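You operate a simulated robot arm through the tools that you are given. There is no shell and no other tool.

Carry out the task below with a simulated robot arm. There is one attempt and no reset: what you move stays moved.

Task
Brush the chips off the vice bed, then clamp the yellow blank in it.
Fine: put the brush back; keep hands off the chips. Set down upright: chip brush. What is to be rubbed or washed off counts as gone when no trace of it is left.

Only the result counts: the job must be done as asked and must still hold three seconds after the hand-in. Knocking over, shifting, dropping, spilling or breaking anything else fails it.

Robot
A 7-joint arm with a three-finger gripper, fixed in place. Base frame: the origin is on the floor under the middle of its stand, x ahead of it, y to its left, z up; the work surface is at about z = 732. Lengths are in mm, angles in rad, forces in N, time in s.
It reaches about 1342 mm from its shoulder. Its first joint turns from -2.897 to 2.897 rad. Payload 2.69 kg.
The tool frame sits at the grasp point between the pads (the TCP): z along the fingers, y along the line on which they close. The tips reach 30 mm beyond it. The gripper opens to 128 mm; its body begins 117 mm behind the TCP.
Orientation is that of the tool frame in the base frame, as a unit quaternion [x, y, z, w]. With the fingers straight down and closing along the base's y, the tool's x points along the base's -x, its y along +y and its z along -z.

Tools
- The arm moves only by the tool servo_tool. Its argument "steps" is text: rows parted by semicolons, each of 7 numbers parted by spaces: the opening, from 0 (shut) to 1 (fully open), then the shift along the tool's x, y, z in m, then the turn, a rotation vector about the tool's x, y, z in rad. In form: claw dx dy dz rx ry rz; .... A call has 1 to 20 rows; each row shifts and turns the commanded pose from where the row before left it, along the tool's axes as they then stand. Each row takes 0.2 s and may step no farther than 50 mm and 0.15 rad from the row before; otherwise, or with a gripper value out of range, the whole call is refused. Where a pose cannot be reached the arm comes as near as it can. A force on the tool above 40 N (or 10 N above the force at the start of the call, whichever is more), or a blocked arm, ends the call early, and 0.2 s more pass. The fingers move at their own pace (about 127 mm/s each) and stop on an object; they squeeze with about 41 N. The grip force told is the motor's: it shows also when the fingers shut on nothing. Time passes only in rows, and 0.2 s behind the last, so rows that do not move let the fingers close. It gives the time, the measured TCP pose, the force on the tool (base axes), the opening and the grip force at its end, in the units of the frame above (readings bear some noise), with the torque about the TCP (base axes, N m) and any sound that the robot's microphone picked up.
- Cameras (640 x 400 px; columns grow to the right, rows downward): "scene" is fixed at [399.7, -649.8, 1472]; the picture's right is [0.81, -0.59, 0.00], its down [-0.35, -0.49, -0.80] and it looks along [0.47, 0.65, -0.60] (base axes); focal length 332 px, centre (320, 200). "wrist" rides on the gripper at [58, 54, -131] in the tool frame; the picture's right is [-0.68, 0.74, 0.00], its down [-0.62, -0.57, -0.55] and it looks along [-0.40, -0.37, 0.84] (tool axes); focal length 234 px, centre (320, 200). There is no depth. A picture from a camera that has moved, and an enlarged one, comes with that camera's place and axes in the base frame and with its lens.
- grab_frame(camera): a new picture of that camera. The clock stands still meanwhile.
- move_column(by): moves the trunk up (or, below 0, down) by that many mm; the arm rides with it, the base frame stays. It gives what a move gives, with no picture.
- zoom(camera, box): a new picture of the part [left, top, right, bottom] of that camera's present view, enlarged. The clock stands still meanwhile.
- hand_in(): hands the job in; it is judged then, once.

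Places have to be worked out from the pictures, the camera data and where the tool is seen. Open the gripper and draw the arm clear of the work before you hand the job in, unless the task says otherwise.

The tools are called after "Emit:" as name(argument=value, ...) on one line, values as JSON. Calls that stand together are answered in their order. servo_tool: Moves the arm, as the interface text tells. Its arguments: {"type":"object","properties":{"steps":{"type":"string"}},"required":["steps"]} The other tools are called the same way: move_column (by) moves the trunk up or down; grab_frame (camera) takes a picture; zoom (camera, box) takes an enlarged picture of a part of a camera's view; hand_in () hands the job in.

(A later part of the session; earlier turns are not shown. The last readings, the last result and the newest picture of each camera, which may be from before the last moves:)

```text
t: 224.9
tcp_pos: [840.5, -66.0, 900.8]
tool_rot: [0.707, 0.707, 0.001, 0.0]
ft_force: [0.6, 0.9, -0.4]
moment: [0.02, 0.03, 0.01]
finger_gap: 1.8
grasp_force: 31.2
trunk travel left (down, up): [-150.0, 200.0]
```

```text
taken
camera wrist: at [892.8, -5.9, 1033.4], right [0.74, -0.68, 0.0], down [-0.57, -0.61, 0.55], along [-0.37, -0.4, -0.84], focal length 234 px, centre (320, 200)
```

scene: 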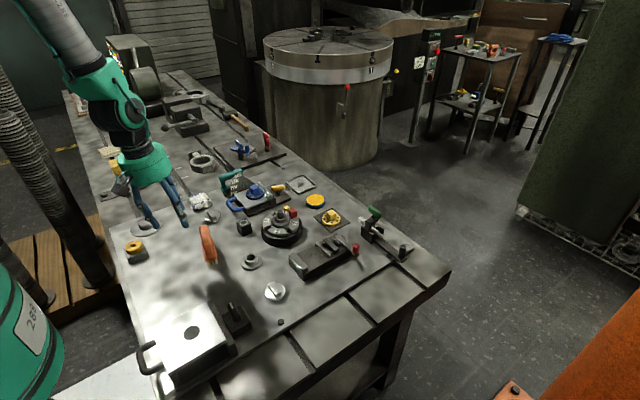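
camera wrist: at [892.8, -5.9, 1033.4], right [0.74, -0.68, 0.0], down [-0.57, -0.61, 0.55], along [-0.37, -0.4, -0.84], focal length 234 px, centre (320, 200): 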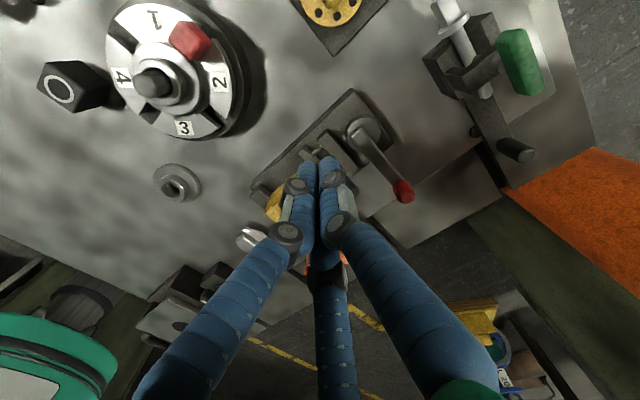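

Emit:
servo_tool(steps="0 -0.036 -0.033 0 0 0 0; 0 -0.036 -0.033 0 0 0 0; 0 0 0 0 0 0 0")

Emit:
grab_frame(camera="wrist")

Emit:
zoom(camera="wrist", box=[260, 50, 400, 150])

```text
t: 225.7
tcp_pos: [773.3, -137.3, 900.2]
tool_rot: [0.708, 0.706, 0.001, 0.0]
ft_force: [0.0, -0.7, -0.6]
moment: [0.11, -0.06, 0.02]
finger_gap: 2.6
grasp_force: 31.6
trunk travel left (down, up): [-150.0, 200.0]
```

```text
taken
camera wrist: at [825.8, -78.9, 1033.2], right [0.74, -0.68, 0.0], down [-0.57, -0.62, 0.55], along [-0.37, -0.4, -0.84], focal length 234 px, centre (320, 200)
```

wrist: 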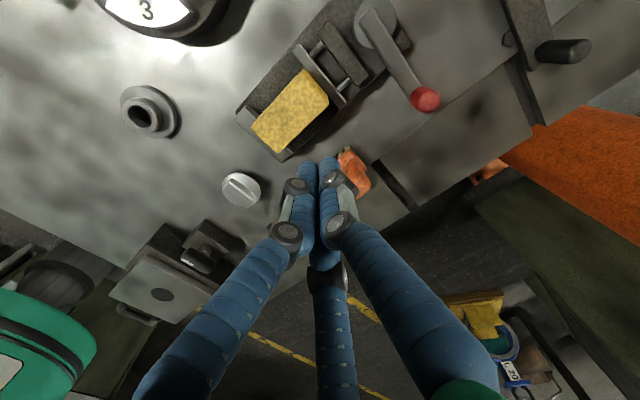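

```text
4.00 times, centred on (330, 100) of wrist
camera zoom: at [825.8, -78.9, 1033.2], right [0.74, -0.68, 0.0], down [-0.57, -0.62, 0.55], along [-0.37, -0.4, -0.84], focal length 937 px, centre (280, 600)
```

zoom: 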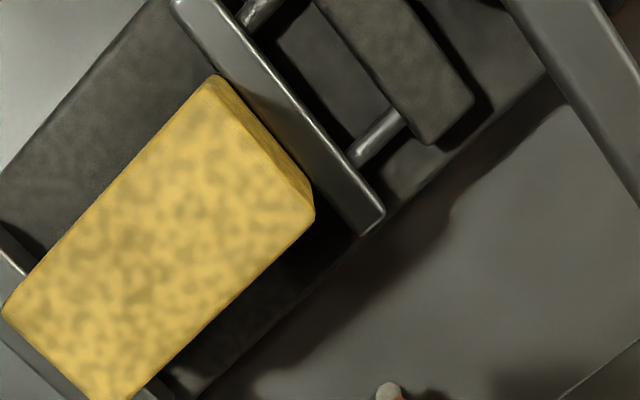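

This view shows the block's +x end against the moving jaw. I'll zoom closer on each end to see clearances.

Emit:
zoom(camera="wrist", box=[300, 55, 360, 115])

Emit:
zoom(camera="wrist", box=[235, 90, 315, 165])

```text
6.67 times, centred on (330, 85) of wrist
camera zoom: at [825.8, -78.9, 1033.2], right [0.74, -0.68, 0.0], down [-0.57, -0.62, 0.55], along [-0.37, -0.4, -0.84], focal length 1561 px, centre (253, 967)
```

zoom: 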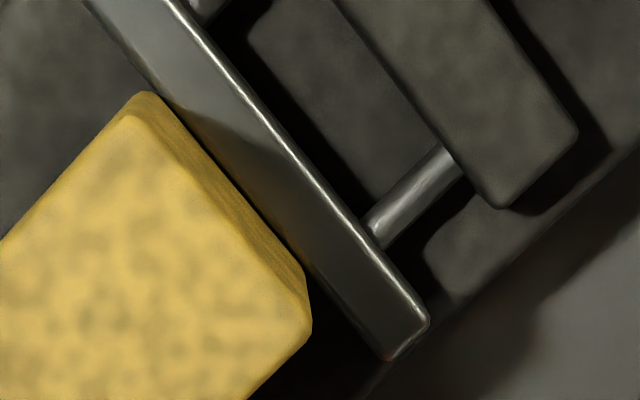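

```text
5.33 times, centred on (275, 128) of wrist
camera zoom: at [825.8, -78.9, 1033.2], right [0.74, -0.68, 0.0], down [-0.57, -0.62, 0.55], along [-0.37, -0.4, -0.84], focal length 1249 px, centre (560, 587)
```

zoom: 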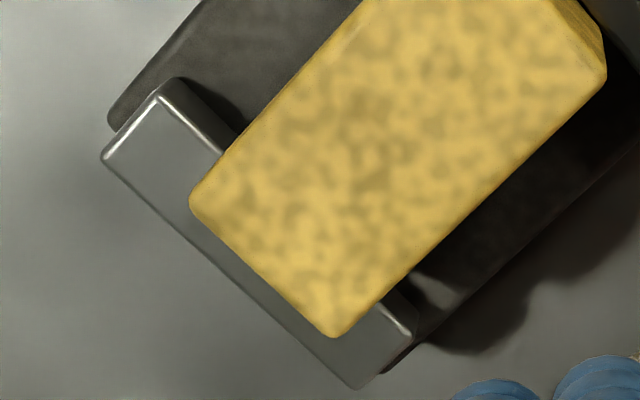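

The gap here measures ≈70.7 mm against a ~69 mm block, yet the jaw width (~69 mm) matches the block's length – so the natural clamping is crosswise (34 mm between jaws), if the lever travels farther than where my hand earlier met the neighbouring clamp. I'll take the block back out first.

Emit:
servo_tool(steps="0.6 0 0 0 0 0 -0.131; 0.6 0 0 0 0 0 -0.131; 0.6 0 0 0 0 0 -0.131; 0.6 0 0 0 0 0 -0.131; 0.6 0 0 0 0 0 -0.131; 0.6 0 0 0 0 0 -0.131; 0.6 0 0 0 0 0 -0.131; 0.6 0 0 0 0 0 -0.131; 0.6 0 0 0 0 0 -0.131; 0.6 0 0 0 0 0 -0.131; 0.6 0 0 0 0 0 -0.131; 0.6 0 0 0 0 0 -0.13; 0.6 0.0038 0.031 0.02 0 0 0; 0.6 0 0 0.03 0 0 0; 0.6 0 0 0.015 0 0 0; 0.6 0 0 0 0 0 0")

Emit:
zoom(camera="wrist", box=[220, 50, 420, 230])

```text
t: 229.1
tcp_pos: [767.5, -107.3, 837.5]
tool_rot: [-0.001, 1.0, 0.0, 0.001]
ft_force: [0.0, 0.6, 0.3]
moment: [0.0, -0.01, -0.02]
finger_gap: 77.0
grasp_force: 0.0
trunk travel left (down, up): [-150.0, 200.0]
```

```text
2.22 times, centred on (320, 140) of wrist
camera zoom: at [709.9, -52.9, 969.9], right [0.68, 0.74, 0.0], down [0.61, -0.56, 0.55], along [0.41, -0.37, -0.84], focal length 520 px, centre (320, 333)
```

zoom: 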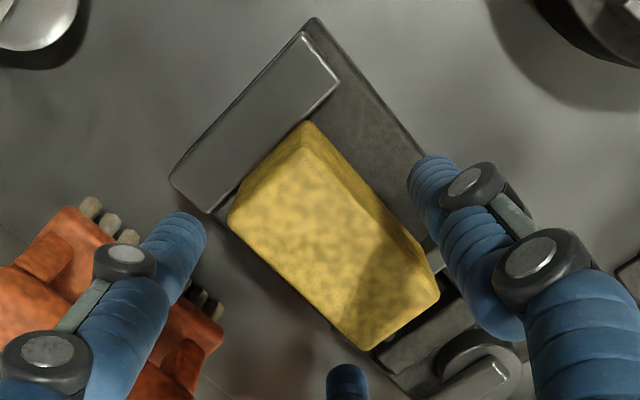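

Fingers straddle the block clearly. Descending to TCP z≈818 and closing.

Emit:
servo_tool(steps="0.6 0 0 0.01 0 0 0; 0.6 0 0 0.0095 0 0 0; 0.6 0 0 0 0 0 0; 0.55 0 0 0 0 0 0; 0.5 0 0 0 0 0 0; 0.46 0 0 0 0 0 0; 0.43 0 0 0 0 0 0; 0.41 0 0 0 0 0 0; 0.38 0 0 0 0 0 0; 0.3 0 0 0 0 0 0; 0 0 0 0 0 0 0; 0 0 0 0 0 0 0")

Emit:
servo_tool(steps="0 0 0 -0.001 0 0 0; 0 0 0 -0.001 0 0 0; 0 0 0 0 0 0 0")

Emit:
servo_tool(steps="0 0 0 -0.002 0 0 0; 0 0 0 0 0 0 0")

```text
t: 231.7
tcp_pos: [768.4, -106.5, 819.6]
tool_rot: [0.0, 1.0, -0.001, 0.0]
ft_force: [-1.1, -4.1, 2.9]
moment: [-0.14, 0.03, -0.02]
finger_gap: 52.1
grasp_force: 41.1
trunk travel left (down, up): [-150.0, 200.0]
```

```text
t: 232.5
tcp_pos: [768.4, -106.3, 819.3]
tool_rot: [0.0, 1.0, 0.0, 0.001]
ft_force: [4.3, 1.4, -2.8]
moment: [-0.07, -0.29, 0.01]
finger_gap: 52.0
grasp_force: 41.4
trunk travel left (down, up): [-150.0, 200.0]
```

```text
t: 233.1
tcp_pos: [769.1, -105.9, 821.7]
tool_rot: [0.0, 1.0, 0.0, 0.0]
ft_force: [1.2, 0.5, -9.0]
moment: [-0.11, -0.12, 0.04]
finger_gap: 51.7
grasp_force: 41.1
trunk travel left (down, up): [-150.0, 200.0]
```

It lifts out freely. Raising it clear of the jaws, then slowly turning it 90° so its 34 mm width lies between the jaws.

Emit:
servo_tool(steps="0 0 0 -0.005 0 0 0; 0 0 0 -0.01 0 0 0; 0 0 0 -0.015 0 0 0; 0 0 0 -0.015 0 0 0; 0 0 0 -0.005 0 0 0; 0 0 0 0 0 0 -0.01; 0 0 0 0 0 0 -0.02; 0 0 0 0 0 0 -0.03; 0 0 0 0 0 0 -0.04; 0 0 0 0 0 0 -0.05; 0 0 0 0 0 0 -0.05; 0 0 0 0 0 0 -0.05; 0 0 0 0 0 0 -0.05; 0 0 0 0 0 0 -0.05; 0 0 0 0 0 0 -0.05; 0 0 0 0 0 0 -0.05; 0 0 0 0 0 0 -0.04; 0 0 0 0 0 0 -0.03; 0 0 0 0 0 0 -0.01; 0 0 0 0 0 0 0")

Emit:
servo_tool(steps="0 0 0 0 0 0 -0.02; 0 0 0 0 0 0 -0.04; 0 0 0 0 0 0 -0.05; 0 0 0 0 0 0 -0.05; 0 0 0 0 0 0 -0.05; 0 0 0 0 0 0 -0.05; 0 0 0 0 0 0 -0.05; 0 0 0 0 0 0 -0.05; 0 0 0 0 0 0 -0.05; 0 0 0 0 0 0 -0.05; 0 0 0 0 0 0 -0.05; 0 0 0 0 0 0 -0.05; 0 0 0 0 0 0 -0.05; 0 0 0 0 0 0 -0.05; 0 0 0 0 0 0 -0.05; 0 0 0 0 0 0 -0.05; 0 0 0 0 0 0 -0.05; 0 0 0 0 0 0 -0.05; 0 0 0 0 0 0 -0.05; 0 0 0 0 0 0 -0.03")

```text
t: 237.3
tcp_pos: [769.1, -107.1, 872.6]
tool_rot: [-0.263, 0.965, -0.001, 0.001]
ft_force: [0.2, -0.2, -6.7]
moment: [-0.03, -0.02, 0.02]
finger_gap: 51.9
grasp_force: 41.0
trunk travel left (down, up): [-150.0, 200.0]
```

```text
t: 241.5
tcp_pos: [769.8, -104.3, 871.9]
tool_rot: [-0.67, 0.742, -0.001, 0.001]
ft_force: [0.0, 0.4, -7.2]
moment: [-0.03, -0.06, -0.01]
finger_gap: 52.0
grasp_force: 41.3
trunk travel left (down, up): [-150.0, 200.0]
```

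Emit:
servo_tool(steps="0 0 0 0 0 0 -0.03; 0 0 0 0 0 0 -0.04; 0 0 0 0 0 0 -0.02; 0 0 0 0 0 0 -0.011; 0 -0.0045 0.003 0 0 0 0; 0 -0.0045 0.003 0 0 0 0; 0 0 0 0.01 0 0 0; 0 0 0 0.012 0 0 0; 0 0 0 0.01 0 0 0; 0 0 0 0 0 0 0")

Emit:
grab_frame(camera="wrist")

Emit:
zoom(camera="wrist", box=[220, 40, 420, 220])

Emit:
zoom(camera="scene", box=[280, 200, 370, 280])

```text
t: 243.7
tcp_pos: [764.1, -97.2, 840.5]
tool_rot: [0.707, -0.707, 0.0, -0.001]
ft_force: [0.0, 0.4, -8.5]
moment: [0.01, -0.05, 0.0]
finger_gap: 51.8
grasp_force: 41.0
trunk travel left (down, up): [-150.0, 200.0]
```

```text
taken
camera wrist: at [709.1, -155.1, 972.1], right [-0.74, 0.68, 0.0], down [0.57, 0.62, 0.55], along [0.37, 0.4, -0.84], focal length 234 px, centre (320, 200)
```

wrist: 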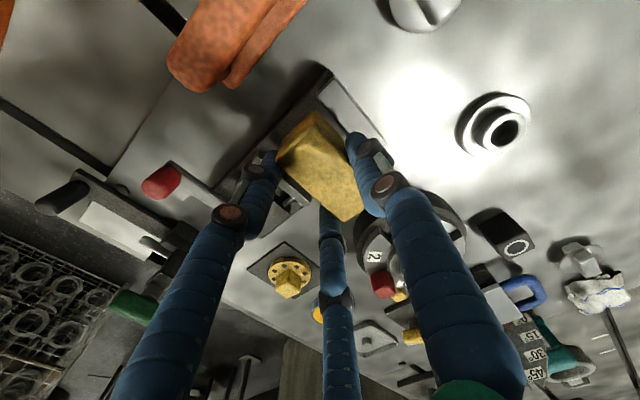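

```text
2.22 times, centred on (320, 130) of wrist
camera zoom: at [709.1, -155.1, 972.1], right [-0.74, 0.68, 0.0], down [0.57, 0.62, 0.55], along [0.37, 0.4, -0.84], focal length 520 px, centre (320, 356)
```

zoom: 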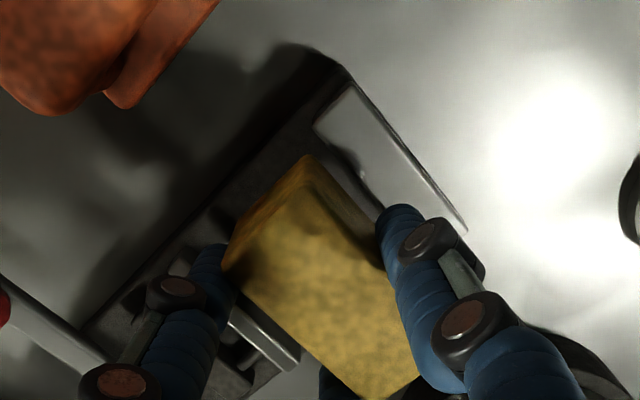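

```text
5.00 times, centred on (325, 240) of scene
camera zoom: at [399.7, -649.8, 1472.0], right [0.81, -0.59, 0.0], down [-0.35, -0.49, -0.8], along [0.47, 0.65, -0.6], focal length 1659 px, centre (295, 0)
```

zoom: 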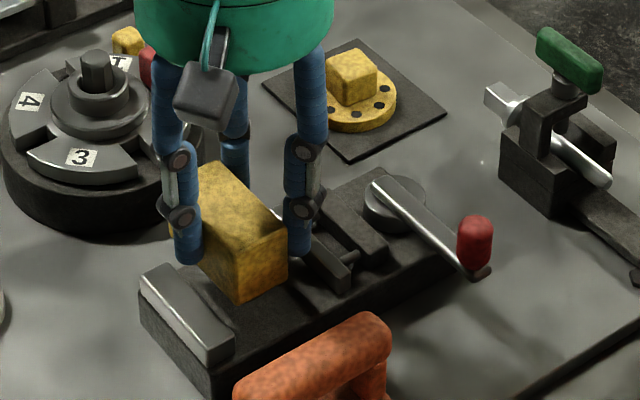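

Shifting to mid-gap so the fingertips stay clear of both jaws, then lowering toward the bed with force checks.

Emit:
servo_tool(steps="0 0 -0.0056 0 0 0 0; 0 0 -0.0056 0 0 0 0; 0 0 0 0.006 0 0 0; 0 0 0 0.006 0 0 0; 0 0 0 0.004 0 0 0; 0 0 0 0 0 0 0")

Emit:
servo_tool(steps="0 0 0 0.002 0 0 0; 0 0 0 0 0 0 0")

Emit:
servo_tool(steps="0 0 0 0.002 0 0 0; 0 0 0 0 0 0 0")

Emit:
servo_tool(steps="0 0 0 0.002 0 0 0; 0 0 0 0 0 0 0")

```text
t: 245.1
tcp_pos: [773.6, -96.9, 825.3]
tool_rot: [-0.707, 0.708, 0.0, 0.001]
ft_force: [0.5, 0.5, -8.1]
moment: [0.01, -0.03, -0.01]
finger_gap: 51.6
grasp_force: 41.2
trunk travel left (down, up): [-150.0, 200.0]
```

```text
t: 245.7
tcp_pos: [776.0, -97.6, 822.1]
tool_rot: [-0.707, 0.708, 0.0, 0.0]
ft_force: [0.1, 0.6, -8.0]
moment: [-0.04, -0.05, -0.01]
finger_gap: 51.8
grasp_force: 40.9
trunk travel left (down, up): [-150.0, 200.0]
```

```text
t: 246.3
tcp_pos: [775.5, -96.5, 819.6]
tool_rot: [-0.706, 0.708, 0.0, 0.001]
ft_force: [-0.5, 0.6, -8.2]
moment: [0.01, -0.08, 0.03]
finger_gap: 51.7
grasp_force: 40.9
trunk travel left (down, up): [-150.0, 200.0]
```

```text
t: 246.9
tcp_pos: [774.7, -97.9, 818.9]
tool_rot: [-0.707, 0.707, 0.0, 0.001]
ft_force: [0.1, -0.5, -3.3]
moment: [0.12, 0.04, 0.02]
finger_gap: 51.7
grasp_force: 41.0
trunk travel left (down, up): [-150.0, 200.0]
```

Interesting: contact with the bed occurs at this same height even mid-gap – so the block is actually ~52 mm tall and had been seated all along. Now crosswise, I'll slide it close to the fixed jaw and set it down here, then test how far the lever travels.

Emit:
servo_tool(steps="0 0 0 -0.003 0 0 0; 0 0 0.005 0 0 0 0; 0 0 0.006 0 0 0 0; 0 0 0.003 0 0 0 0; 0 0 0 0 0 0 0")

Emit:
servo_tool(steps="0 0 0 0.002 0 0 0; 0 0 0 0.001 0 0 0; 0 0 0 0 0 0 0")

Emit:
zoom(camera="scene", box=[285, 205, 365, 275])

Emit:
zoom(camera="wrist", box=[240, 60, 400, 200])

```text
t: 248.1
tcp_pos: [761.7, -97.4, 821.8]
tool_rot: [-0.706, 0.708, -0.001, 0.001]
ft_force: [8.3, 0.9, -8.5]
moment: [0.05, -0.4, 0.24]
finger_gap: 51.7
grasp_force: 40.9
trunk travel left (down, up): [-150.0, 200.0]
```

```text
t: 248.9
tcp_pos: [761.8, -95.7, 819.0]
tool_rot: [-0.706, 0.708, -0.001, 0.001]
ft_force: [9.9, -1.5, -0.3]
moment: [0.05, -0.32, 0.28]
finger_gap: 51.9
grasp_force: 40.7
trunk travel left (down, up): [-150.0, 200.0]
```

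```text
5.71 times, centred on (325, 240) of scene
camera zoom: at [399.7, -649.8, 1472.0], right [0.81, -0.59, 0.0], down [-0.35, -0.49, -0.8], along [0.47, 0.65, -0.6], focal length 1896 px, centre (291, -29)
```

zoom: 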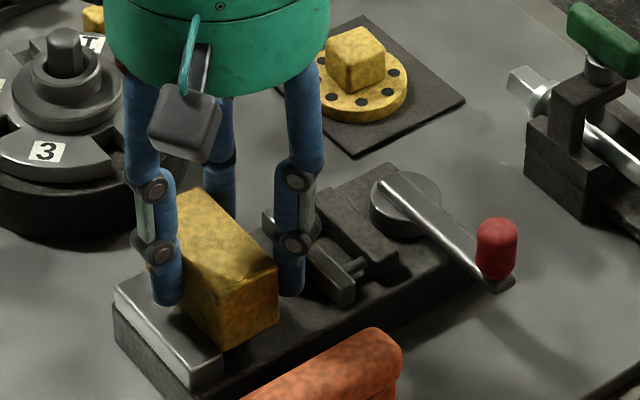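

```text
2.86 times, centred on (320, 130) of wrist
camera zoom: at [706.3, -154.7, 951.1], right [-0.74, 0.68, 0.0], down [0.56, 0.62, 0.55], along [0.37, 0.4, -0.84], focal length 669 px, centre (320, 400)
```

zoom: 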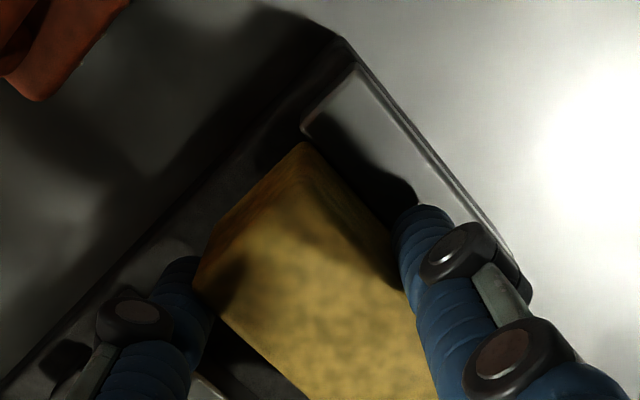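

The block stands on the bed against the fixed jaw. Relieving the side force slightly and releasing it.

Emit:
servo_tool(steps="0 0 -0.0006 0 0 0 0; 0 0 0 0 0 0 0; 0.42 0 0 0 0 0 0; 0.44 0 0 0 0 0 0; 0.47 0 0 0 0 0 0; 0.52 0 0 0 0 0 0; 0.58 0 0 0 0 0 0; 0.6 0 0 0 0 0 0; 0.6 0 0 -0.01 0 0 0; 0.6 0 0 -0.03 0 0 0; 0.6 0 0 -0.04 0 0 0; 0.6 0 0 -0.03 0 0 0; 0.6 0 0 0 0 0 0")

Emit:
zoom(camera="scene", box=[285, 205, 365, 275])

Emit:
grab_frame(camera="wrist")

```text
t: 251.7
tcp_pos: [761.9, -98.1, 926.7]
tool_rot: [-0.706, 0.708, 0.0, 0.0]
ft_force: [-1.0, 0.5, 0.8]
moment: [0.02, -0.05, 0.01]
finger_gap: 76.6
grasp_force: 0.2
trunk travel left (down, up): [-150.0, 200.0]
```

```text
5.71 times, centred on (325, 240) of scene
camera zoom: at [399.7, -649.8, 1472.0], right [0.81, -0.59, 0.0], down [-0.35, -0.49, -0.8], along [0.47, 0.65, -0.6], focal length 1896 px, centre (291, -29)
```

zoom: 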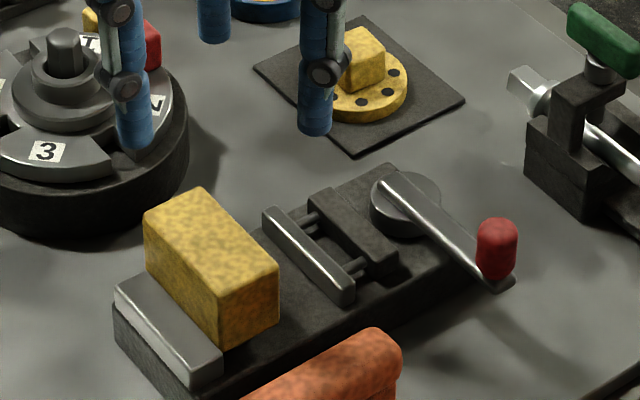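

```text
taken
camera wrist: at [706.5, -155.6, 1059.1], right [-0.74, 0.68, 0.0], down [0.57, 0.62, 0.55], along [0.37, 0.4, -0.84], focal length 234 px, centre (320, 200)
```

wrist: 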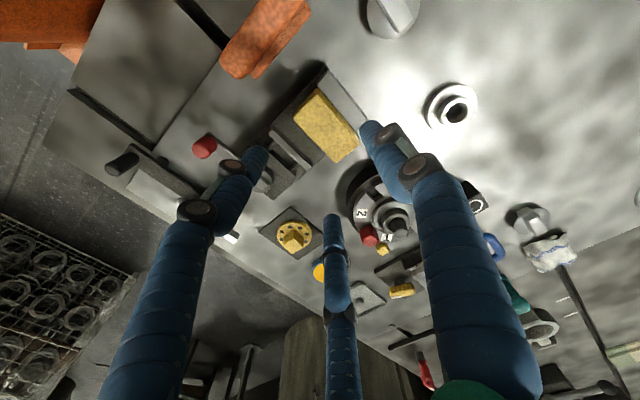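

The block stands by itself, but visually its yellow body seems to hover above the bed. Zooming in to see what is underneath it.

Emit:
zoom(camera="scene", box=[300, 238, 336, 266])

Emit:
zoom(camera="wrist", box=[260, 70, 380, 190])

Emit:
zoom(camera="scene", box=[95, 145, 165, 200])

```text
14.29 times, centred on (318, 252) of scene
camera zoom: at [399.7, -649.8, 1472.0], right [0.81, -0.59, 0.0], down [-0.35, -0.49, -0.8], along [0.47, 0.65, -0.6], focal length 4741 px, centre (349, -543)
```

zoom: 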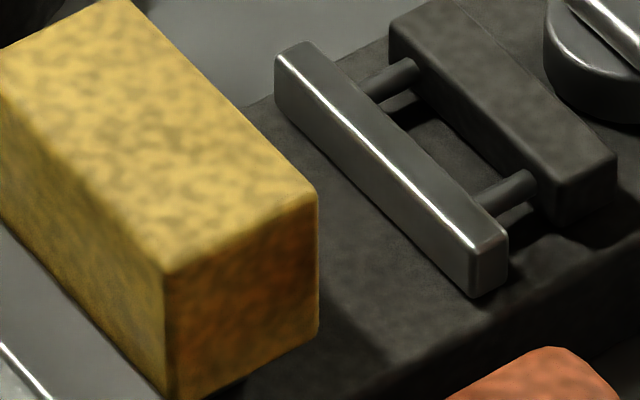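

```text
3.33 times, centred on (320, 130) of wrist
camera zoom: at [706.5, -155.6, 1059.1], right [-0.74, 0.68, 0.0], down [0.57, 0.62, 0.55], along [0.37, 0.4, -0.84], focal length 781 px, centre (320, 433)
```

zoom: 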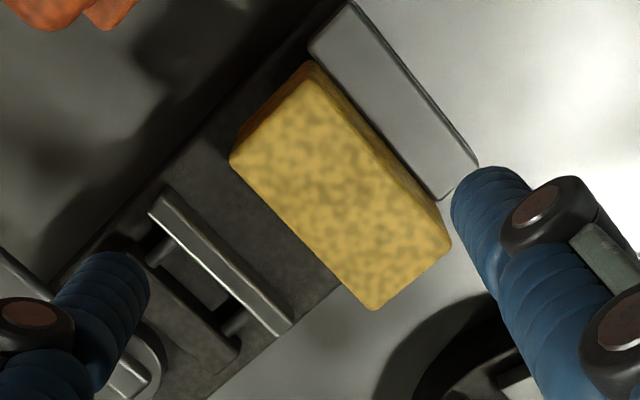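

```text
7.27 times, centred on (130, 172) of scene
camera zoom: at [399.7, -649.8, 1472.0], right [0.81, -0.59, 0.0], down [-0.35, -0.49, -0.8], along [0.47, 0.65, -0.6], focal length 2414 px, centre (1702, 400)
```

zoom: 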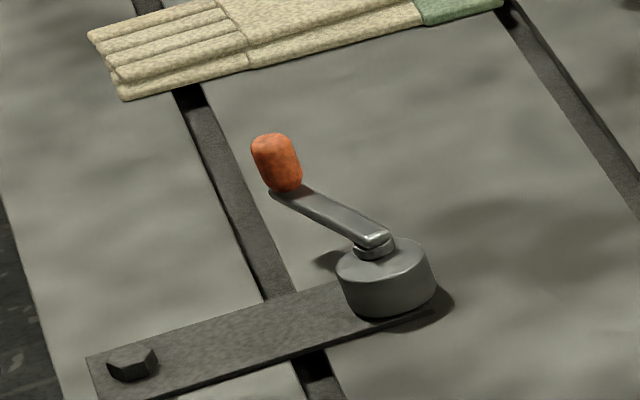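

The block is upright against the fixed jaw, square to it, spanning the jaw width. Now testing the lever's full travel: placing the closed hand beside the lever arm near the pivot so it stays clear of the neighbouring clamp.

Emit:
servo_tool(steps="0 0.016 -0.025 0.01 0 0 0; 0 0.016 -0.025 0.01 0 0 0; 0 0.016 -0.024 0.01 0 0 0; 0 0 0 0.03 0 0 0; 0 0 0 0.03 0 0 0; 0 0 0 0.02 0 0 0; 0 0 0 0.007 0 0 0; 0 0 0 0 0 0 0")

Emit:
zoom(camera="scene", box=[290, 190, 400, 280])

```text
t: 253.5
tcp_pos: [835.5, -145.4, 811.4]
tool_rot: [-0.707, 0.708, 0.0, 0.001]
ft_force: [-0.1, -0.6, 0.6]
moment: [-0.02, -0.04, -0.02]
finger_gap: 2.2
grasp_force: 31.5
trunk travel left (down, up): [-150.0, 200.0]
```

```text
4.44 times, centred on (345, 235) of scene
camera zoom: at [399.7, -649.8, 1472.0], right [0.81, -0.59, 0.0], down [-0.35, -0.49, -0.8], along [0.47, 0.65, -0.6], focal length 1475 px, centre (209, 44)
```

zoom: 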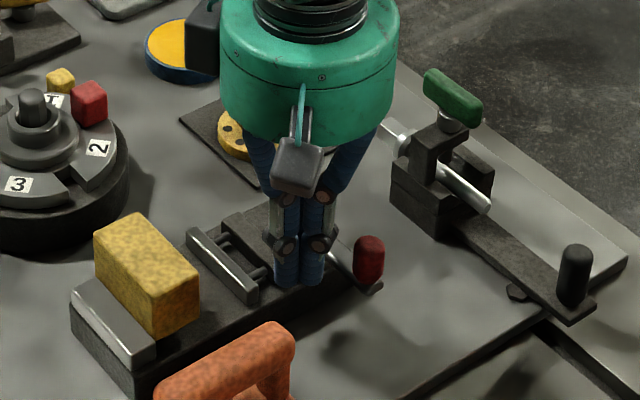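

Emit:
servo_tool(steps="0 0.00045 -0.0057 0 0 0 0; 0 0.00045 -0.0057 0 0 0 0; 0 0.00045 -0.0057 0 0 0 0; 0 0.00045 -0.0057 0 0 0 0; 0 0.00045 -0.0057 0 0 0 0; 0 0.00045 -0.0057 0 0 0 0; 0 0.00045 -0.0057 0 0 0 0; 0 0.00045 -0.0057 0 0 0 0; 0 -0.00265 -0.0049 0 0 0 0; 0 -0.00265 -0.0049 0 0 0 0; 0 -0.00265 -0.0049 0 0 0 0; 0 -0.00265 -0.0049 0 0 0 0; 0 0 0 0 0 0 0")

Emit:
zoom(camera="scene", box=[290, 190, 400, 280])

```text
t: 256.3
tcp_pos: [899.2, -138.8, 812.2]
tool_rot: [-0.707, 0.708, -0.001, 0.001]
ft_force: [-0.3, -0.1, 5.7]
moment: [0.1, -0.01, 0.04]
finger_gap: 2.3
grasp_force: 31.4
trunk travel left (down, up): [-150.0, 200.0]
```

```text
4.44 times, centred on (345, 235) of scene
camera zoom: at [399.7, -649.8, 1472.0], right [0.81, -0.59, 0.0], down [-0.35, -0.49, -0.8], along [0.47, 0.65, -0.6], focal length 1475 px, centre (209, 44)
```

zoom: 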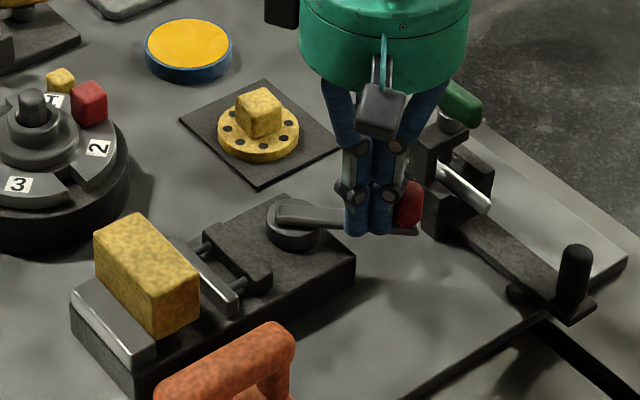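

Emit:
servo_tool(steps="0 -0.0035 -0.0028 0 0 0 0; 0 -0.0035 -0.0028 0 0 0 0; 0 -0.0035 -0.0028 0 0 0 0; 0 -0.0035 -0.0028 0 0 0 0; 0 0 0 0 0 0 0")

Emit:
zoom(camera="scene", box=[290, 190, 400, 280])

```text
t: 257.5
tcp_pos: [911.9, -124.5, 813.2]
tool_rot: [-0.706, 0.708, -0.001, 0.002]
ft_force: [-4.0, -0.7, 16.0]
moment: [-0.06, 0.23, 0.19]
finger_gap: 6.1
grasp_force: 31.7
trunk travel left (down, up): [-150.0, 200.0]
```

```text
4.44 times, centred on (345, 235) of scene
camera zoom: at [399.7, -649.8, 1472.0], right [0.81, -0.59, 0.0], down [-0.35, -0.49, -0.8], along [0.47, 0.65, -0.6], focal length 1475 px, centre (209, 44)
```

zoom: 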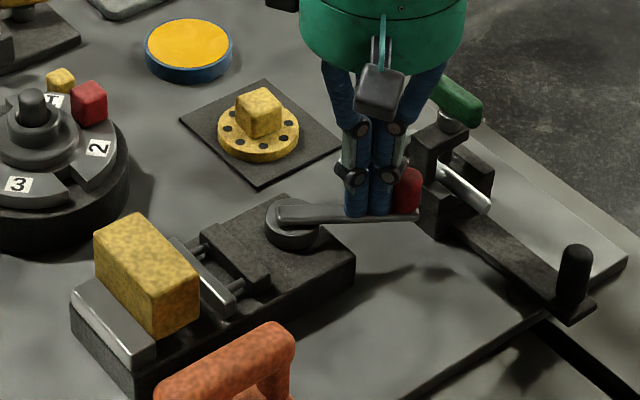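

The fingertips rode up onto the lever. I'll back off, go ~12 mm lower, and push from the side again.

Emit:
servo_tool(steps="0 0 0 -0.008 0 0 0; 0 0.012 0.009 0 0 0 0; 0 0.013 0.01 0 0 0 0; 0 0 0 0.01 0 0 0; 0 0 0 0.01 0 0 0; 0 0 0 0 0 0 0")

Emit:
zoom(camera="scene", box=[290, 190, 400, 280])

```text
t: 258.9
tcp_pos: [893.5, -151.4, 799.7]
tool_rot: [-0.707, 0.707, -0.001, 0.001]
ft_force: [0.0, -0.1, 0.0]
moment: [0.03, -0.01, 0.01]
finger_gap: 2.1
grasp_force: 31.6
trunk travel left (down, up): [-150.0, 200.0]
```

```text
4.44 times, centred on (345, 235) of scene
camera zoom: at [399.7, -649.8, 1472.0], right [0.81, -0.59, 0.0], down [-0.35, -0.49, -0.8], along [0.47, 0.65, -0.6], focal length 1475 px, centre (209, 44)
```

zoom: 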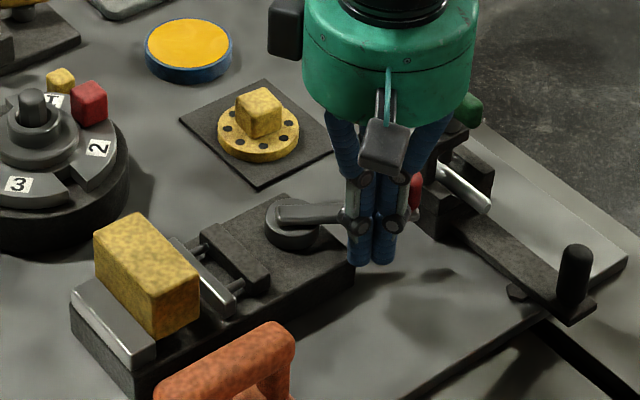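

Emit:
servo_tool(steps="0 -0.0042 -0.0008 0 0 0 0; 0 -0.0042 -0.0008 0 0 0 0; 0 -0.0025 -0.003 0 0 0 0; 0 -0.0025 -0.003 0 0 0 0; 0 -0.0025 -0.003 0 0 0 0; 0 -0.0036 -0.0027 0 0 0 0; 0 -0.0036 -0.0027 0 0 0 0; 0 -0.0036 -0.0027 0 0 0 0; 0 0 0 0 0 0 0")

Emit:
servo_tool(steps="0 -0.0042 -0.0017 0 0 0 0; 0 -0.0042 -0.0017 0 0 0 0; 0 0 0 0 0 0 0")

Emit:
zoom(camera="scene", box=[290, 190, 400, 280])

```text
t: 260.9
tcp_pos: [911.0, -123.4, 798.7]
tool_rot: [-0.706, 0.708, 0.0, 0.001]
ft_force: [-0.9, -7.4, -0.7]
moment: [-0.1, -0.03, -0.02]
finger_gap: 2.1
grasp_force: 31.3
trunk travel left (down, up): [-150.0, 200.0]
```

```text
t: 261.4
tcp_pos: [911.9, -124.3, 800.0]
tool_rot: [-0.706, 0.709, -0.001, -0.001]
ft_force: [-0.6, -8.2, -0.1]
moment: [-0.1, 0.12, -0.02]
finger_gap: 2.2
grasp_force: 31.4
trunk travel left (down, up): [-150.0, 200.0]
stopped in row 2: the force on the tool passed its limit at 45 N (the readings are from after the stop); the commanded pose is now the measured one
```

```text
4.44 times, centred on (345, 235) of scene
camera zoom: at [399.7, -649.8, 1472.0], right [0.81, -0.59, 0.0], down [-0.35, -0.49, -0.8], along [0.47, 0.65, -0.6], focal length 1475 px, centre (209, 44)
```

zoom: 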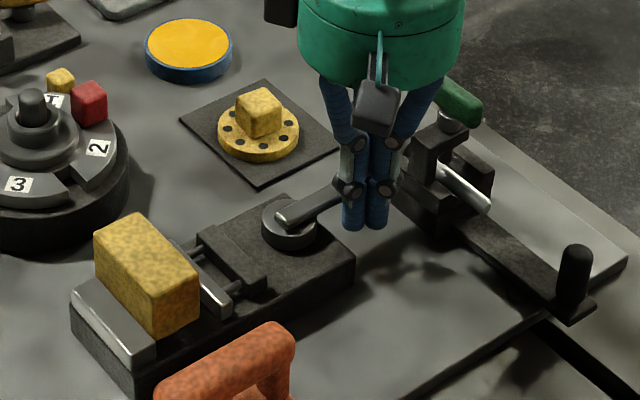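

The lever definitely stops at 90° (jaw travel 20 mm), so crosswise can't be clamped; lengthwise (block ≈66–69 mm in a 51–71 mm range) is right. I'll reopen the lever; meanwhile a close look beneath the block.

Emit:
zoom(camera="scene", box=[308, 252, 332, 270])

Emit:
servo_tool(steps="0 0.005 0.001 0 0 0 0; 0 0 0 -0.03 0 0 0; 0 0 0 -0.03 0 0 0; 0 -0.02 0 0 0 0 0; 0 -0.02 0 0 0 0 0; 0 -0.019 0 0 0 0 0; 0 0 0 0.02 0 0 0; 0 0 0 0.025 0 0 0; 0 0 0 0.012 0 0 0; 0 0 0 0 0 0 0")

Emit:
zoom(camera="scene", box=[300, 180, 410, 270])

```text
16.00 times, centred on (320, 261) of scene
camera zoom: at [399.7, -649.8, 1472.0], right [0.81, -0.59, 0.0], down [-0.35, -0.49, -0.8], along [0.47, 0.65, -0.6], focal length 5310 px, centre (320, -776)
```

zoom: 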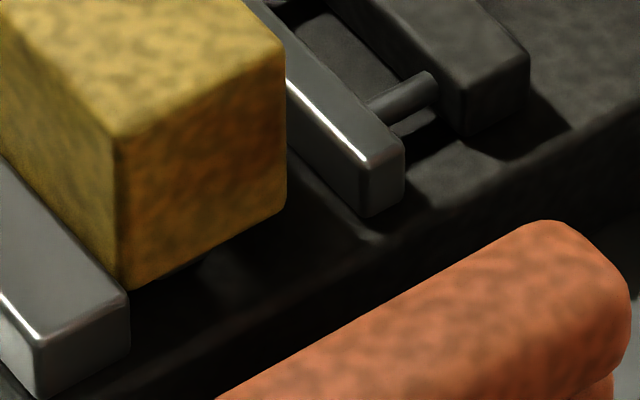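

```text
t: 263.6
tcp_pos: [910.4, -68.0, 802.8]
tool_rot: [-0.706, 0.708, -0.002, -0.001]
ft_force: [-0.6, -0.3, -0.5]
moment: [-0.04, -0.02, 0.03]
finger_gap: 2.2
grasp_force: 31.6
trunk travel left (down, up): [-150.0, 200.0]
```

```text
4.44 times, centred on (355, 225) of scene
camera zoom: at [399.7, -649.8, 1472.0], right [0.81, -0.59, 0.0], down [-0.35, -0.49, -0.8], along [0.47, 0.65, -0.6], focal length 1475 px, centre (164, 89)
```

zoom: 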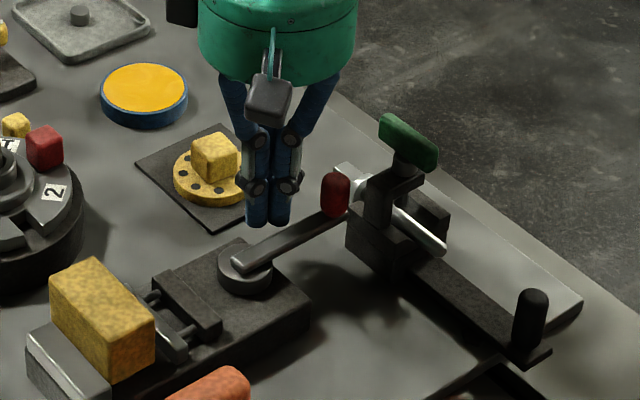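

Now pushing the lever back to its open stop from the +y side.

Emit:
servo_tool(steps="0 0.0065 -0.0016 0.002 0 0 0; 0 0.0063 -0.0016 0 0 0 0; 0 0.0063 -0.0016 0 0 0 0; 0 0.0063 -0.0016 0 0 0 0; 0 0.0063 -0.0016 0 0 0 0; 0 0.0065 0.0018 0 0 0 0; 0 0.0065 0.0018 0 0 0 0; 0 0.0065 0.0018 0 0 0 0; 0 0.0065 0.0018 0 0 0 0; 0 0.0046 0.0048 0 0 0 0; 0 0.0046 0.0048 0 0 0 0; 0 0.0046 0.0048 0 0 0 0; 0 0.0046 0.0048 0 0 0 0; 0 0 0 0 0 0 0")

Emit:
zoom(camera="scene", box=[290, 190, 400, 280])

```text
t: 266.6
tcp_pos: [894.3, -142.9, 801.4]
tool_rot: [-0.706, 0.708, -0.002, 0.0]
ft_force: [25.1, 6.6, -2.0]
moment: [0.18, -0.45, -0.13]
finger_gap: 1.8
grasp_force: 31.6
trunk travel left (down, up): [-150.0, 200.0]
```

```text
4.44 times, centred on (345, 235) of scene
camera zoom: at [399.7, -649.8, 1472.0], right [0.81, -0.59, 0.0], down [-0.35, -0.49, -0.8], along [0.47, 0.65, -0.6], focal length 1475 px, centre (209, 44)
```

zoom: 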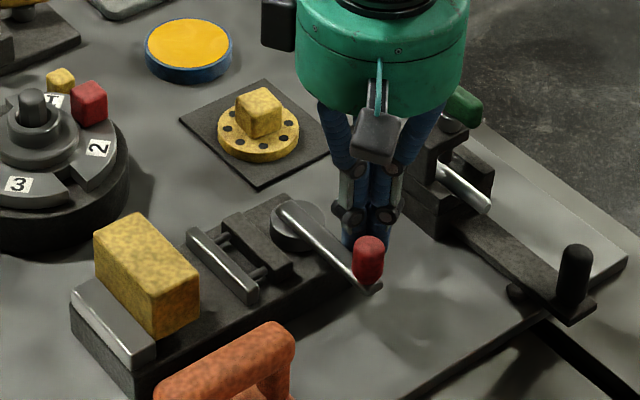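

Lever is open again. I'll pick the block back up (same crosswise grip) and lift it well clear to look at its underside against a bright background.

Emit:
servo_tool(steps="0 0 -0.006 0 0 0 0; 0 0 0 -0.03 0 0 0; 0 0 0 -0.04 0 0 0; 0.6 0 0 -0.03 0 0 0; 0.6 -0.011 0.034 0 0 0 0; 0.6 -0.011 0.034 0 0 0 0; 0.6 -0.012 0.035 0 0 0 0; 0.6 -0.0115 0.0345 0 0 0 0; 0.6 0 0 0 0 0 0")

Emit:
zoom(camera="wrist", box=[240, 50, 400, 200])

```text
t: 268.6
tcp_pos: [758.6, -96.1, 900.0]
tool_rot: [-0.706, 0.708, -0.002, -0.001]
ft_force: [0.1, 0.2, -0.2]
moment: [0.0, -0.04, -0.02]
finger_gap: 76.7
grasp_force: 0.1
trunk travel left (down, up): [-150.0, 200.0]
```

```text
2.67 times, centred on (320, 125) of wrist
camera zoom: at [704.9, -153.7, 1032.0], right [-0.73, 0.68, 0.0], down [0.57, 0.62, 0.55], along [0.37, 0.4, -0.84], focal length 624 px, centre (320, 400)
```

zoom: 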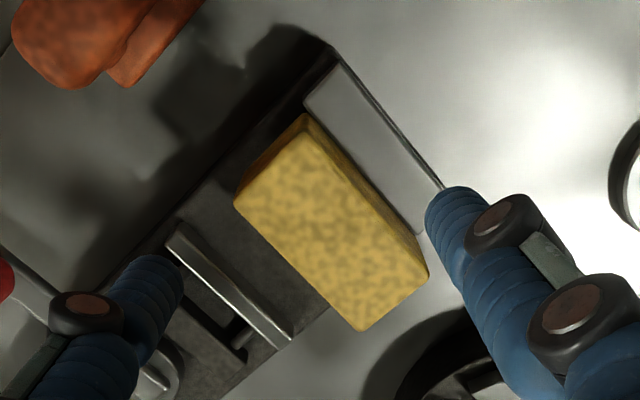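

Emit:
servo_tool(steps="0.6 0 -0.003 0.03 0 0 0; 0.6 0 0 0.03 0 0 0; 0.6 0 0 0.02 0 0 0; 0.6 0 0 0 0 0 0; 0.55 0 0 0 0 0 0; 0.5 0 0 0 0 0 0; 0.46 0 0 0 0 0 0; 0.43 0 0 0 0 0 0; 0.41 0 0 0 0 0 0; 0.38 0 0 0 0 0 0; 0.3 0 0 0 0 0 0; 0 0 0 0 0 0 0; 0 0 0 0 0 0 0")

Emit:
servo_tool(steps="0 0 0 -0.003 0 0 0; 0 0 0 -0.01 0 0 0; 0 0 0 -0.02 0 0 0; 0 0 0 -0.03 0 0 0; 0 0 0 -0.03 0 0 0; 0 0 0 0 0 0 0")

Emit:
zoom(camera="scene", box=[275, 180, 365, 260])

Emit:
zoom(camera="scene", box=[295, 232, 345, 270])

```text
t: 271.4
tcp_pos: [764.5, -97.0, 818.8]
tool_rot: [-0.706, 0.709, -0.001, -0.001]
ft_force: [-0.9, -0.2, 0.4]
moment: [0.05, 0.04, 0.01]
finger_gap: 52.1
grasp_force: 41.4
trunk travel left (down, up): [-150.0, 200.0]
```

```text
t: 272.8
tcp_pos: [764.4, -96.1, 914.3]
tool_rot: [-0.706, 0.708, -0.001, -0.001]
ft_force: [-0.9, 0.7, -7.3]
moment: [0.0, -0.1, 0.01]
finger_gap: 51.8
grasp_force: 41.0
trunk travel left (down, up): [-150.0, 200.0]
```

```text
5.00 times, centred on (320, 220) of scene
camera zoom: at [399.7, -649.8, 1472.0], right [0.81, -0.59, 0.0], down [-0.35, -0.49, -0.8], along [0.47, 0.65, -0.6], focal length 1659 px, centre (320, 100)
```

zoom: 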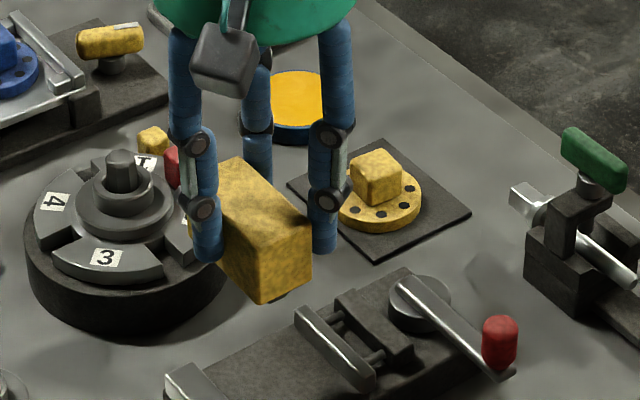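

```text
10.53 times, centred on (320, 251) of scene
camera zoom: at [399.7, -649.8, 1472.0], right [0.81, -0.59, 0.0], down [-0.35, -0.49, -0.8], along [0.47, 0.65, -0.6], focal length 3493 px, centre (320, -337)
```

zoom: 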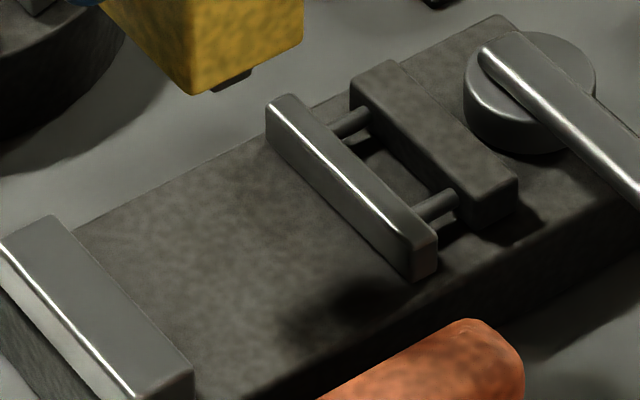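

There it is: the yellow block has a dark key underneath – it is a T-slot stop, not the blank. So the yellow ring on its stand must be the blank. I must first put this stop back exactly into its slot at (≈409, 822). Carrying it back slowly.

Emit:
servo_tool(steps="0 -0.006 0.002 0 0 0 0; 0 -0.013 0.005 0 0 0 0; 0 -0.023 0.0087 0 0 0 0; 0 -0.023 0.0087 0 0 0 0; 0 -0.023 0.0087 0 0 0 0; 0 -0.023 0.0087 0 0 0 0; 0 -0.023 0.0087 0 0 0 0; 0 -0.023 0.0087 0 0 0 0; 0 -0.023 0.0087 0 0 0 0; 0 -0.023 0.0087 0 0 0 0; 0 -0.023 0.0087 0 0 0 0; 0 -0.023 0.0087 0 0 0 0; 0 -0.023 0.0087 0 0 0 0; 0 -0.023 0.0087 0 0 0 0; 0 -0.023 0.0087 0 0 0 0; 0 -0.023 0.0087 0 0 0 0; 0 -0.023 0.0087 0 0 0 0; 0 -0.023 0.0087 0 0 0 0; 0 -0.013 0.005 0 0 0 0; 0 -0.006 0.002 0 0 0 0")

Emit:
servo_tool(steps="0 -0.006 0.002 0 0 0 0; 0 -0.013 0.005 0 0 0 0; 0 -0.023 0.0087 0 0 0 0; 0 -0.023 0.0087 0 0 0 0; 0 -0.023 0.0087 0 0 0 0; 0 -0.023 0.0087 0 0 0 0; 0 -0.023 0.0087 0 0 0 0; 0 -0.023 0.0087 0 0 0 0; 0 -0.023 0.0087 0 0 0 0; 0 -0.023 0.0087 0 0 0 0; 0 -0.023 0.0087 0 0 0 0; 0 -0.023 0.0087 0 0 0 0; 0 -0.023 0.0087 0 0 0 0; 0 -0.023 0.0087 0 0 0 0; 0 -0.023 0.0087 0 0 0 0; 0 -0.023 0.0087 0 0 0 0; 0 -0.023 0.0087 0 0 0 0; 0 -0.023 0.0087 0 0 0 0; 0 -0.013 0.005 0 0 0 0; 0 -0.006 0.002 0 0 0 0")

Emit:
grab_frame(camera="scene")

```text
t: 277.0
tcp_pos: [612.4, 310.2, 912.8]
tool_rot: [-0.706, 0.708, -0.002, -0.002]
ft_force: [-0.2, 1.1, -7.4]
moment: [0.0, -0.09, 0.03]
finger_gap: 52.0
grasp_force: 41.4
trunk travel left (down, up): [-150.0, 200.0]
```

```text
t: 281.2
tcp_pos: [459.3, 717.6, 909.4]
tool_rot: [-0.706, 0.708, -0.001, -0.002]
ft_force: [-0.7, 1.0, -7.9]
moment: [0.0, -0.09, 0.03]
finger_gap: 51.6
grasp_force: 41.6
trunk travel left (down, up): [-150.0, 200.0]
```

```text
taken
```

scene: 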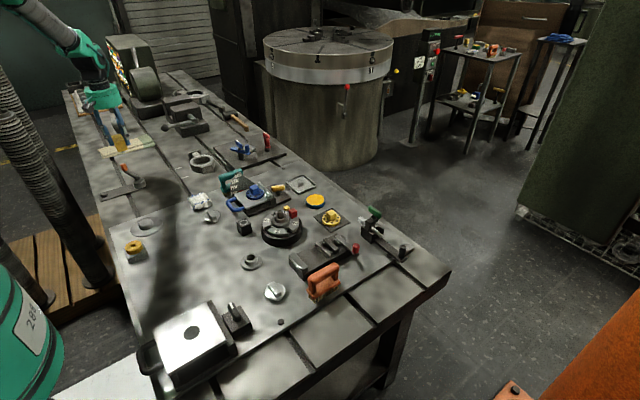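

Emit:
servo_tool(steps="0 -0.012 0.005 0 0 0 0; 0 -0.022 0.009 0 0 0 0; 0 -0.022 0.009 0 0 0 0; 0 -0.022 0.009 0 0 0 0; 0 -0.018 0.007 0 0 0 0; 0 -0.008 0.003 0 0 0 0; 0 0 0 0.02 0 0 0; 0 0 0 0.03 0 0 0; 0 0 0 0.02 0 0 0; 0 0 0 0 0 0 0")

Emit:
grab_frame(camera="wrist")

Emit:
zoom(camera="wrist", box=[240, 80, 400, 230])

Emit:
zoom(camera="scene", box=[80, 110, 170, 190])

```text
t: 283.4
tcp_pos: [418.1, 819.5, 840.8]
tool_rot: [-0.706, 0.708, -0.001, -0.001]
ft_force: [0.4, -0.5, -7.1]
moment: [0.0, -0.1, 0.01]
finger_gap: 51.6
grasp_force: 41.1
trunk travel left (down, up): [-150.0, 200.0]
```

```text
taken
camera wrist: at [363.1, 762.0, 973.1], right [-0.73, 0.68, 0.0], down [0.57, 0.62, 0.55], along [0.37, 0.4, -0.84], focal length 234 px, centre (320, 200)
```

wrist: 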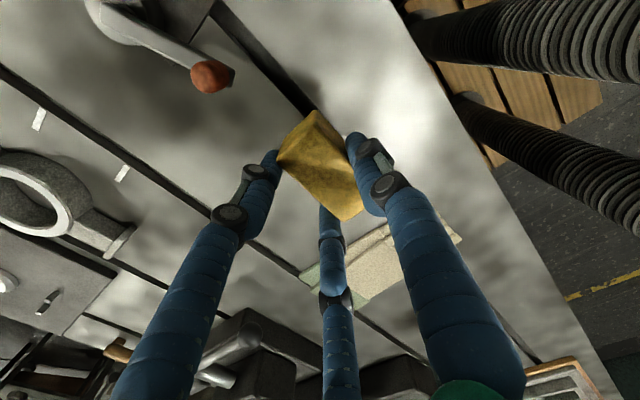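

```text
2.67 times, centred on (320, 155) of wrist
camera zoom: at [363.1, 762.0, 973.1], right [-0.73, 0.68, 0.0], down [0.57, 0.62, 0.55], along [0.37, 0.4, -0.84], focal length 624 px, centre (320, 320)
```

zoom: 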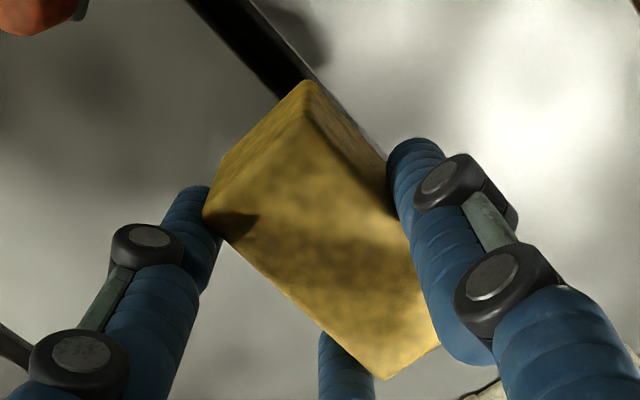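

```text
5.00 times, centred on (125, 150) of scene
camera zoom: at [399.7, -649.8, 1472.0], right [0.81, -0.59, 0.0], down [-0.35, -0.49, -0.8], along [0.47, 0.65, -0.6], focal length 1659 px, centre (1295, 450)
```

zoom: 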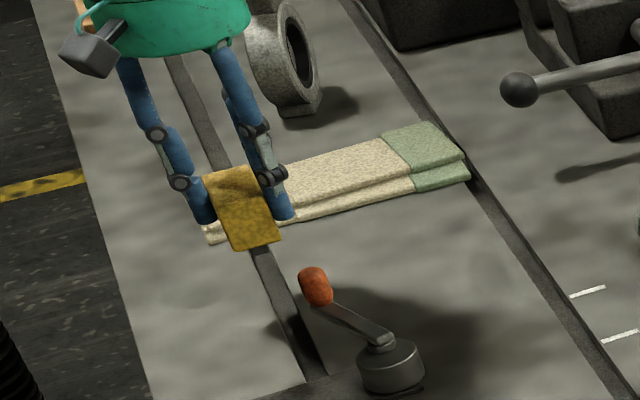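

In-hand pose differs from the original pick by only ~1.5 mm, and the hand is already over the original spot. Lowering: the key should enter the slot around TCP z≈778 and seat at ≈765.

Emit:
servo_tool(steps="0 0 0 0.02 0 0 0; 0 0 0 0.02 0 0 0; 0 0 0 0.015 0 0 0; 0 0 0 0 0 0 0")

Emit:
servo_tool(steps="0 0 0 0.003 0 0 0; 0 0 0 0 0 0 0")

Emit:
servo_tool(steps="0 0 0 0.003 0 0 0; 0 0 0 0 0 0 0")

Emit:
servo_tool(steps="0 0 0 0.002 0 0 0; 0 0 0 0 0 0 0")

```text
t: 284.4
tcp_pos: [418.1, 818.8, 784.2]
tool_rot: [-0.706, 0.709, -0.002, -0.002]
ft_force: [0.0, 0.0, -8.1]
moment: [-0.02, -0.05, 0.02]
finger_gap: 51.6
grasp_force: 41.1
trunk travel left (down, up): [-150.0, 200.0]
```

```text
t: 285.0
tcp_pos: [417.4, 819.5, 782.0]
tool_rot: [-0.706, 0.709, -0.002, -0.001]
ft_force: [1.0, 0.5, -7.8]
moment: [-0.01, -0.11, -0.01]
finger_gap: 51.4
grasp_force: 40.7
trunk travel left (down, up): [-150.0, 200.0]
```

```text
t: 285.6
tcp_pos: [419.1, 819.8, 778.0]
tool_rot: [-0.706, 0.708, -0.002, -0.001]
ft_force: [1.1, -0.5, -8.3]
moment: [-0.02, -0.07, -0.01]
finger_gap: 51.8
grasp_force: 41.0
trunk travel left (down, up): [-150.0, 200.0]
```

```text
t: 286.2
tcp_pos: [419.5, 820.4, 778.3]
tool_rot: [-0.705, 0.709, -0.001, 0.0]
ft_force: [-0.6, -0.2, -7.9]
moment: [-0.05, -0.04, -0.01]
finger_gap: 52.1
grasp_force: 41.1
trunk travel left (down, up): [-150.0, 200.0]
```

Emit:
servo_tool(steps="0 0 0 0.002 0 0 0; 0 0 0 0 0 0 0")

Emit:
servo_tool(steps="0 0 0 0.002 0 0 0; 0 0 0 0 0 0 0")

Emit:
servo_tool(steps="0 0 0 0.002 0 0 0; 0 0 0 0 0 0 0")

Emit:
servo_tool(steps="0 0 0 0.002 0 0 0; 0 0 0 0 0 0 0")

```text
t: 286.8
tcp_pos: [417.6, 818.9, 775.4]
tool_rot: [-0.706, 0.708, -0.001, -0.002]
ft_force: [0.0, 0.8, -7.6]
moment: [0.03, -0.05, 0.01]
finger_gap: 51.7
grasp_force: 40.6
trunk travel left (down, up): [-150.0, 200.0]
```

```text
t: 287.4
tcp_pos: [417.5, 817.8, 773.3]
tool_rot: [-0.705, 0.709, -0.001, -0.001]
ft_force: [-0.4, -0.2, -7.4]
moment: [-0.01, -0.07, 0.0]
finger_gap: 52.0
grasp_force: 40.9
trunk travel left (down, up): [-150.0, 200.0]
```

```text
t: 288.0
tcp_pos: [417.1, 819.3, 772.7]
tool_rot: [-0.706, 0.708, -0.001, -0.001]
ft_force: [0.2, 0.9, -8.1]
moment: [-0.01, -0.06, -0.01]
finger_gap: 51.9
grasp_force: 41.1
trunk travel left (down, up): [-150.0, 200.0]
```

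```text
t: 288.6
tcp_pos: [417.7, 820.1, 768.6]
tool_rot: [-0.706, 0.708, -0.001, -0.001]
ft_force: [-0.6, -0.1, -8.2]
moment: [0.01, -0.08, -0.04]
finger_gap: 51.8
grasp_force: 40.8
trunk travel left (down, up): [-150.0, 200.0]
```

The key is going into the slot freely. Continuing to seat.

Emit:
servo_tool(steps="0 0 0 0.0015 0 0 0; 0 0 0 0 0 0 0")

Emit:
servo_tool(steps="0 0 0 0.0015 0 0 0; 0 0 0 0 0 0 0")

Emit:
servo_tool(steps="0 0 0 0.001 0 0 0; 0 0 0 0 0 0 0")

```text
t: 289.2
tcp_pos: [417.8, 819.8, 766.6]
tool_rot: [-0.706, 0.709, -0.001, -0.001]
ft_force: [-0.2, 0.4, -6.3]
moment: [0.04, -0.01, -0.03]
finger_gap: 51.7
grasp_force: 40.7
trunk travel left (down, up): [-150.0, 200.0]
```

```text
t: 289.8
tcp_pos: [418.0, 819.2, 768.2]
tool_rot: [-0.706, 0.709, 0.0, -0.001]
ft_force: [-0.8, -3.8, 6.2]
moment: [-0.67, 0.3, 0.12]
finger_gap: 52.0
grasp_force: 41.1
trunk travel left (down, up): [-150.0, 200.0]
```

```text
t: 290.4
tcp_pos: [418.3, 821.0, 767.6]
tool_rot: [-0.706, 0.709, 0.0, 0.001]
ft_force: [-3.1, -7.3, 19.4]
moment: [-1.19, 0.72, 0.01]
finger_gap: 51.9
grasp_force: 41.1
trunk travel left (down, up): [-150.0, 200.0]
```

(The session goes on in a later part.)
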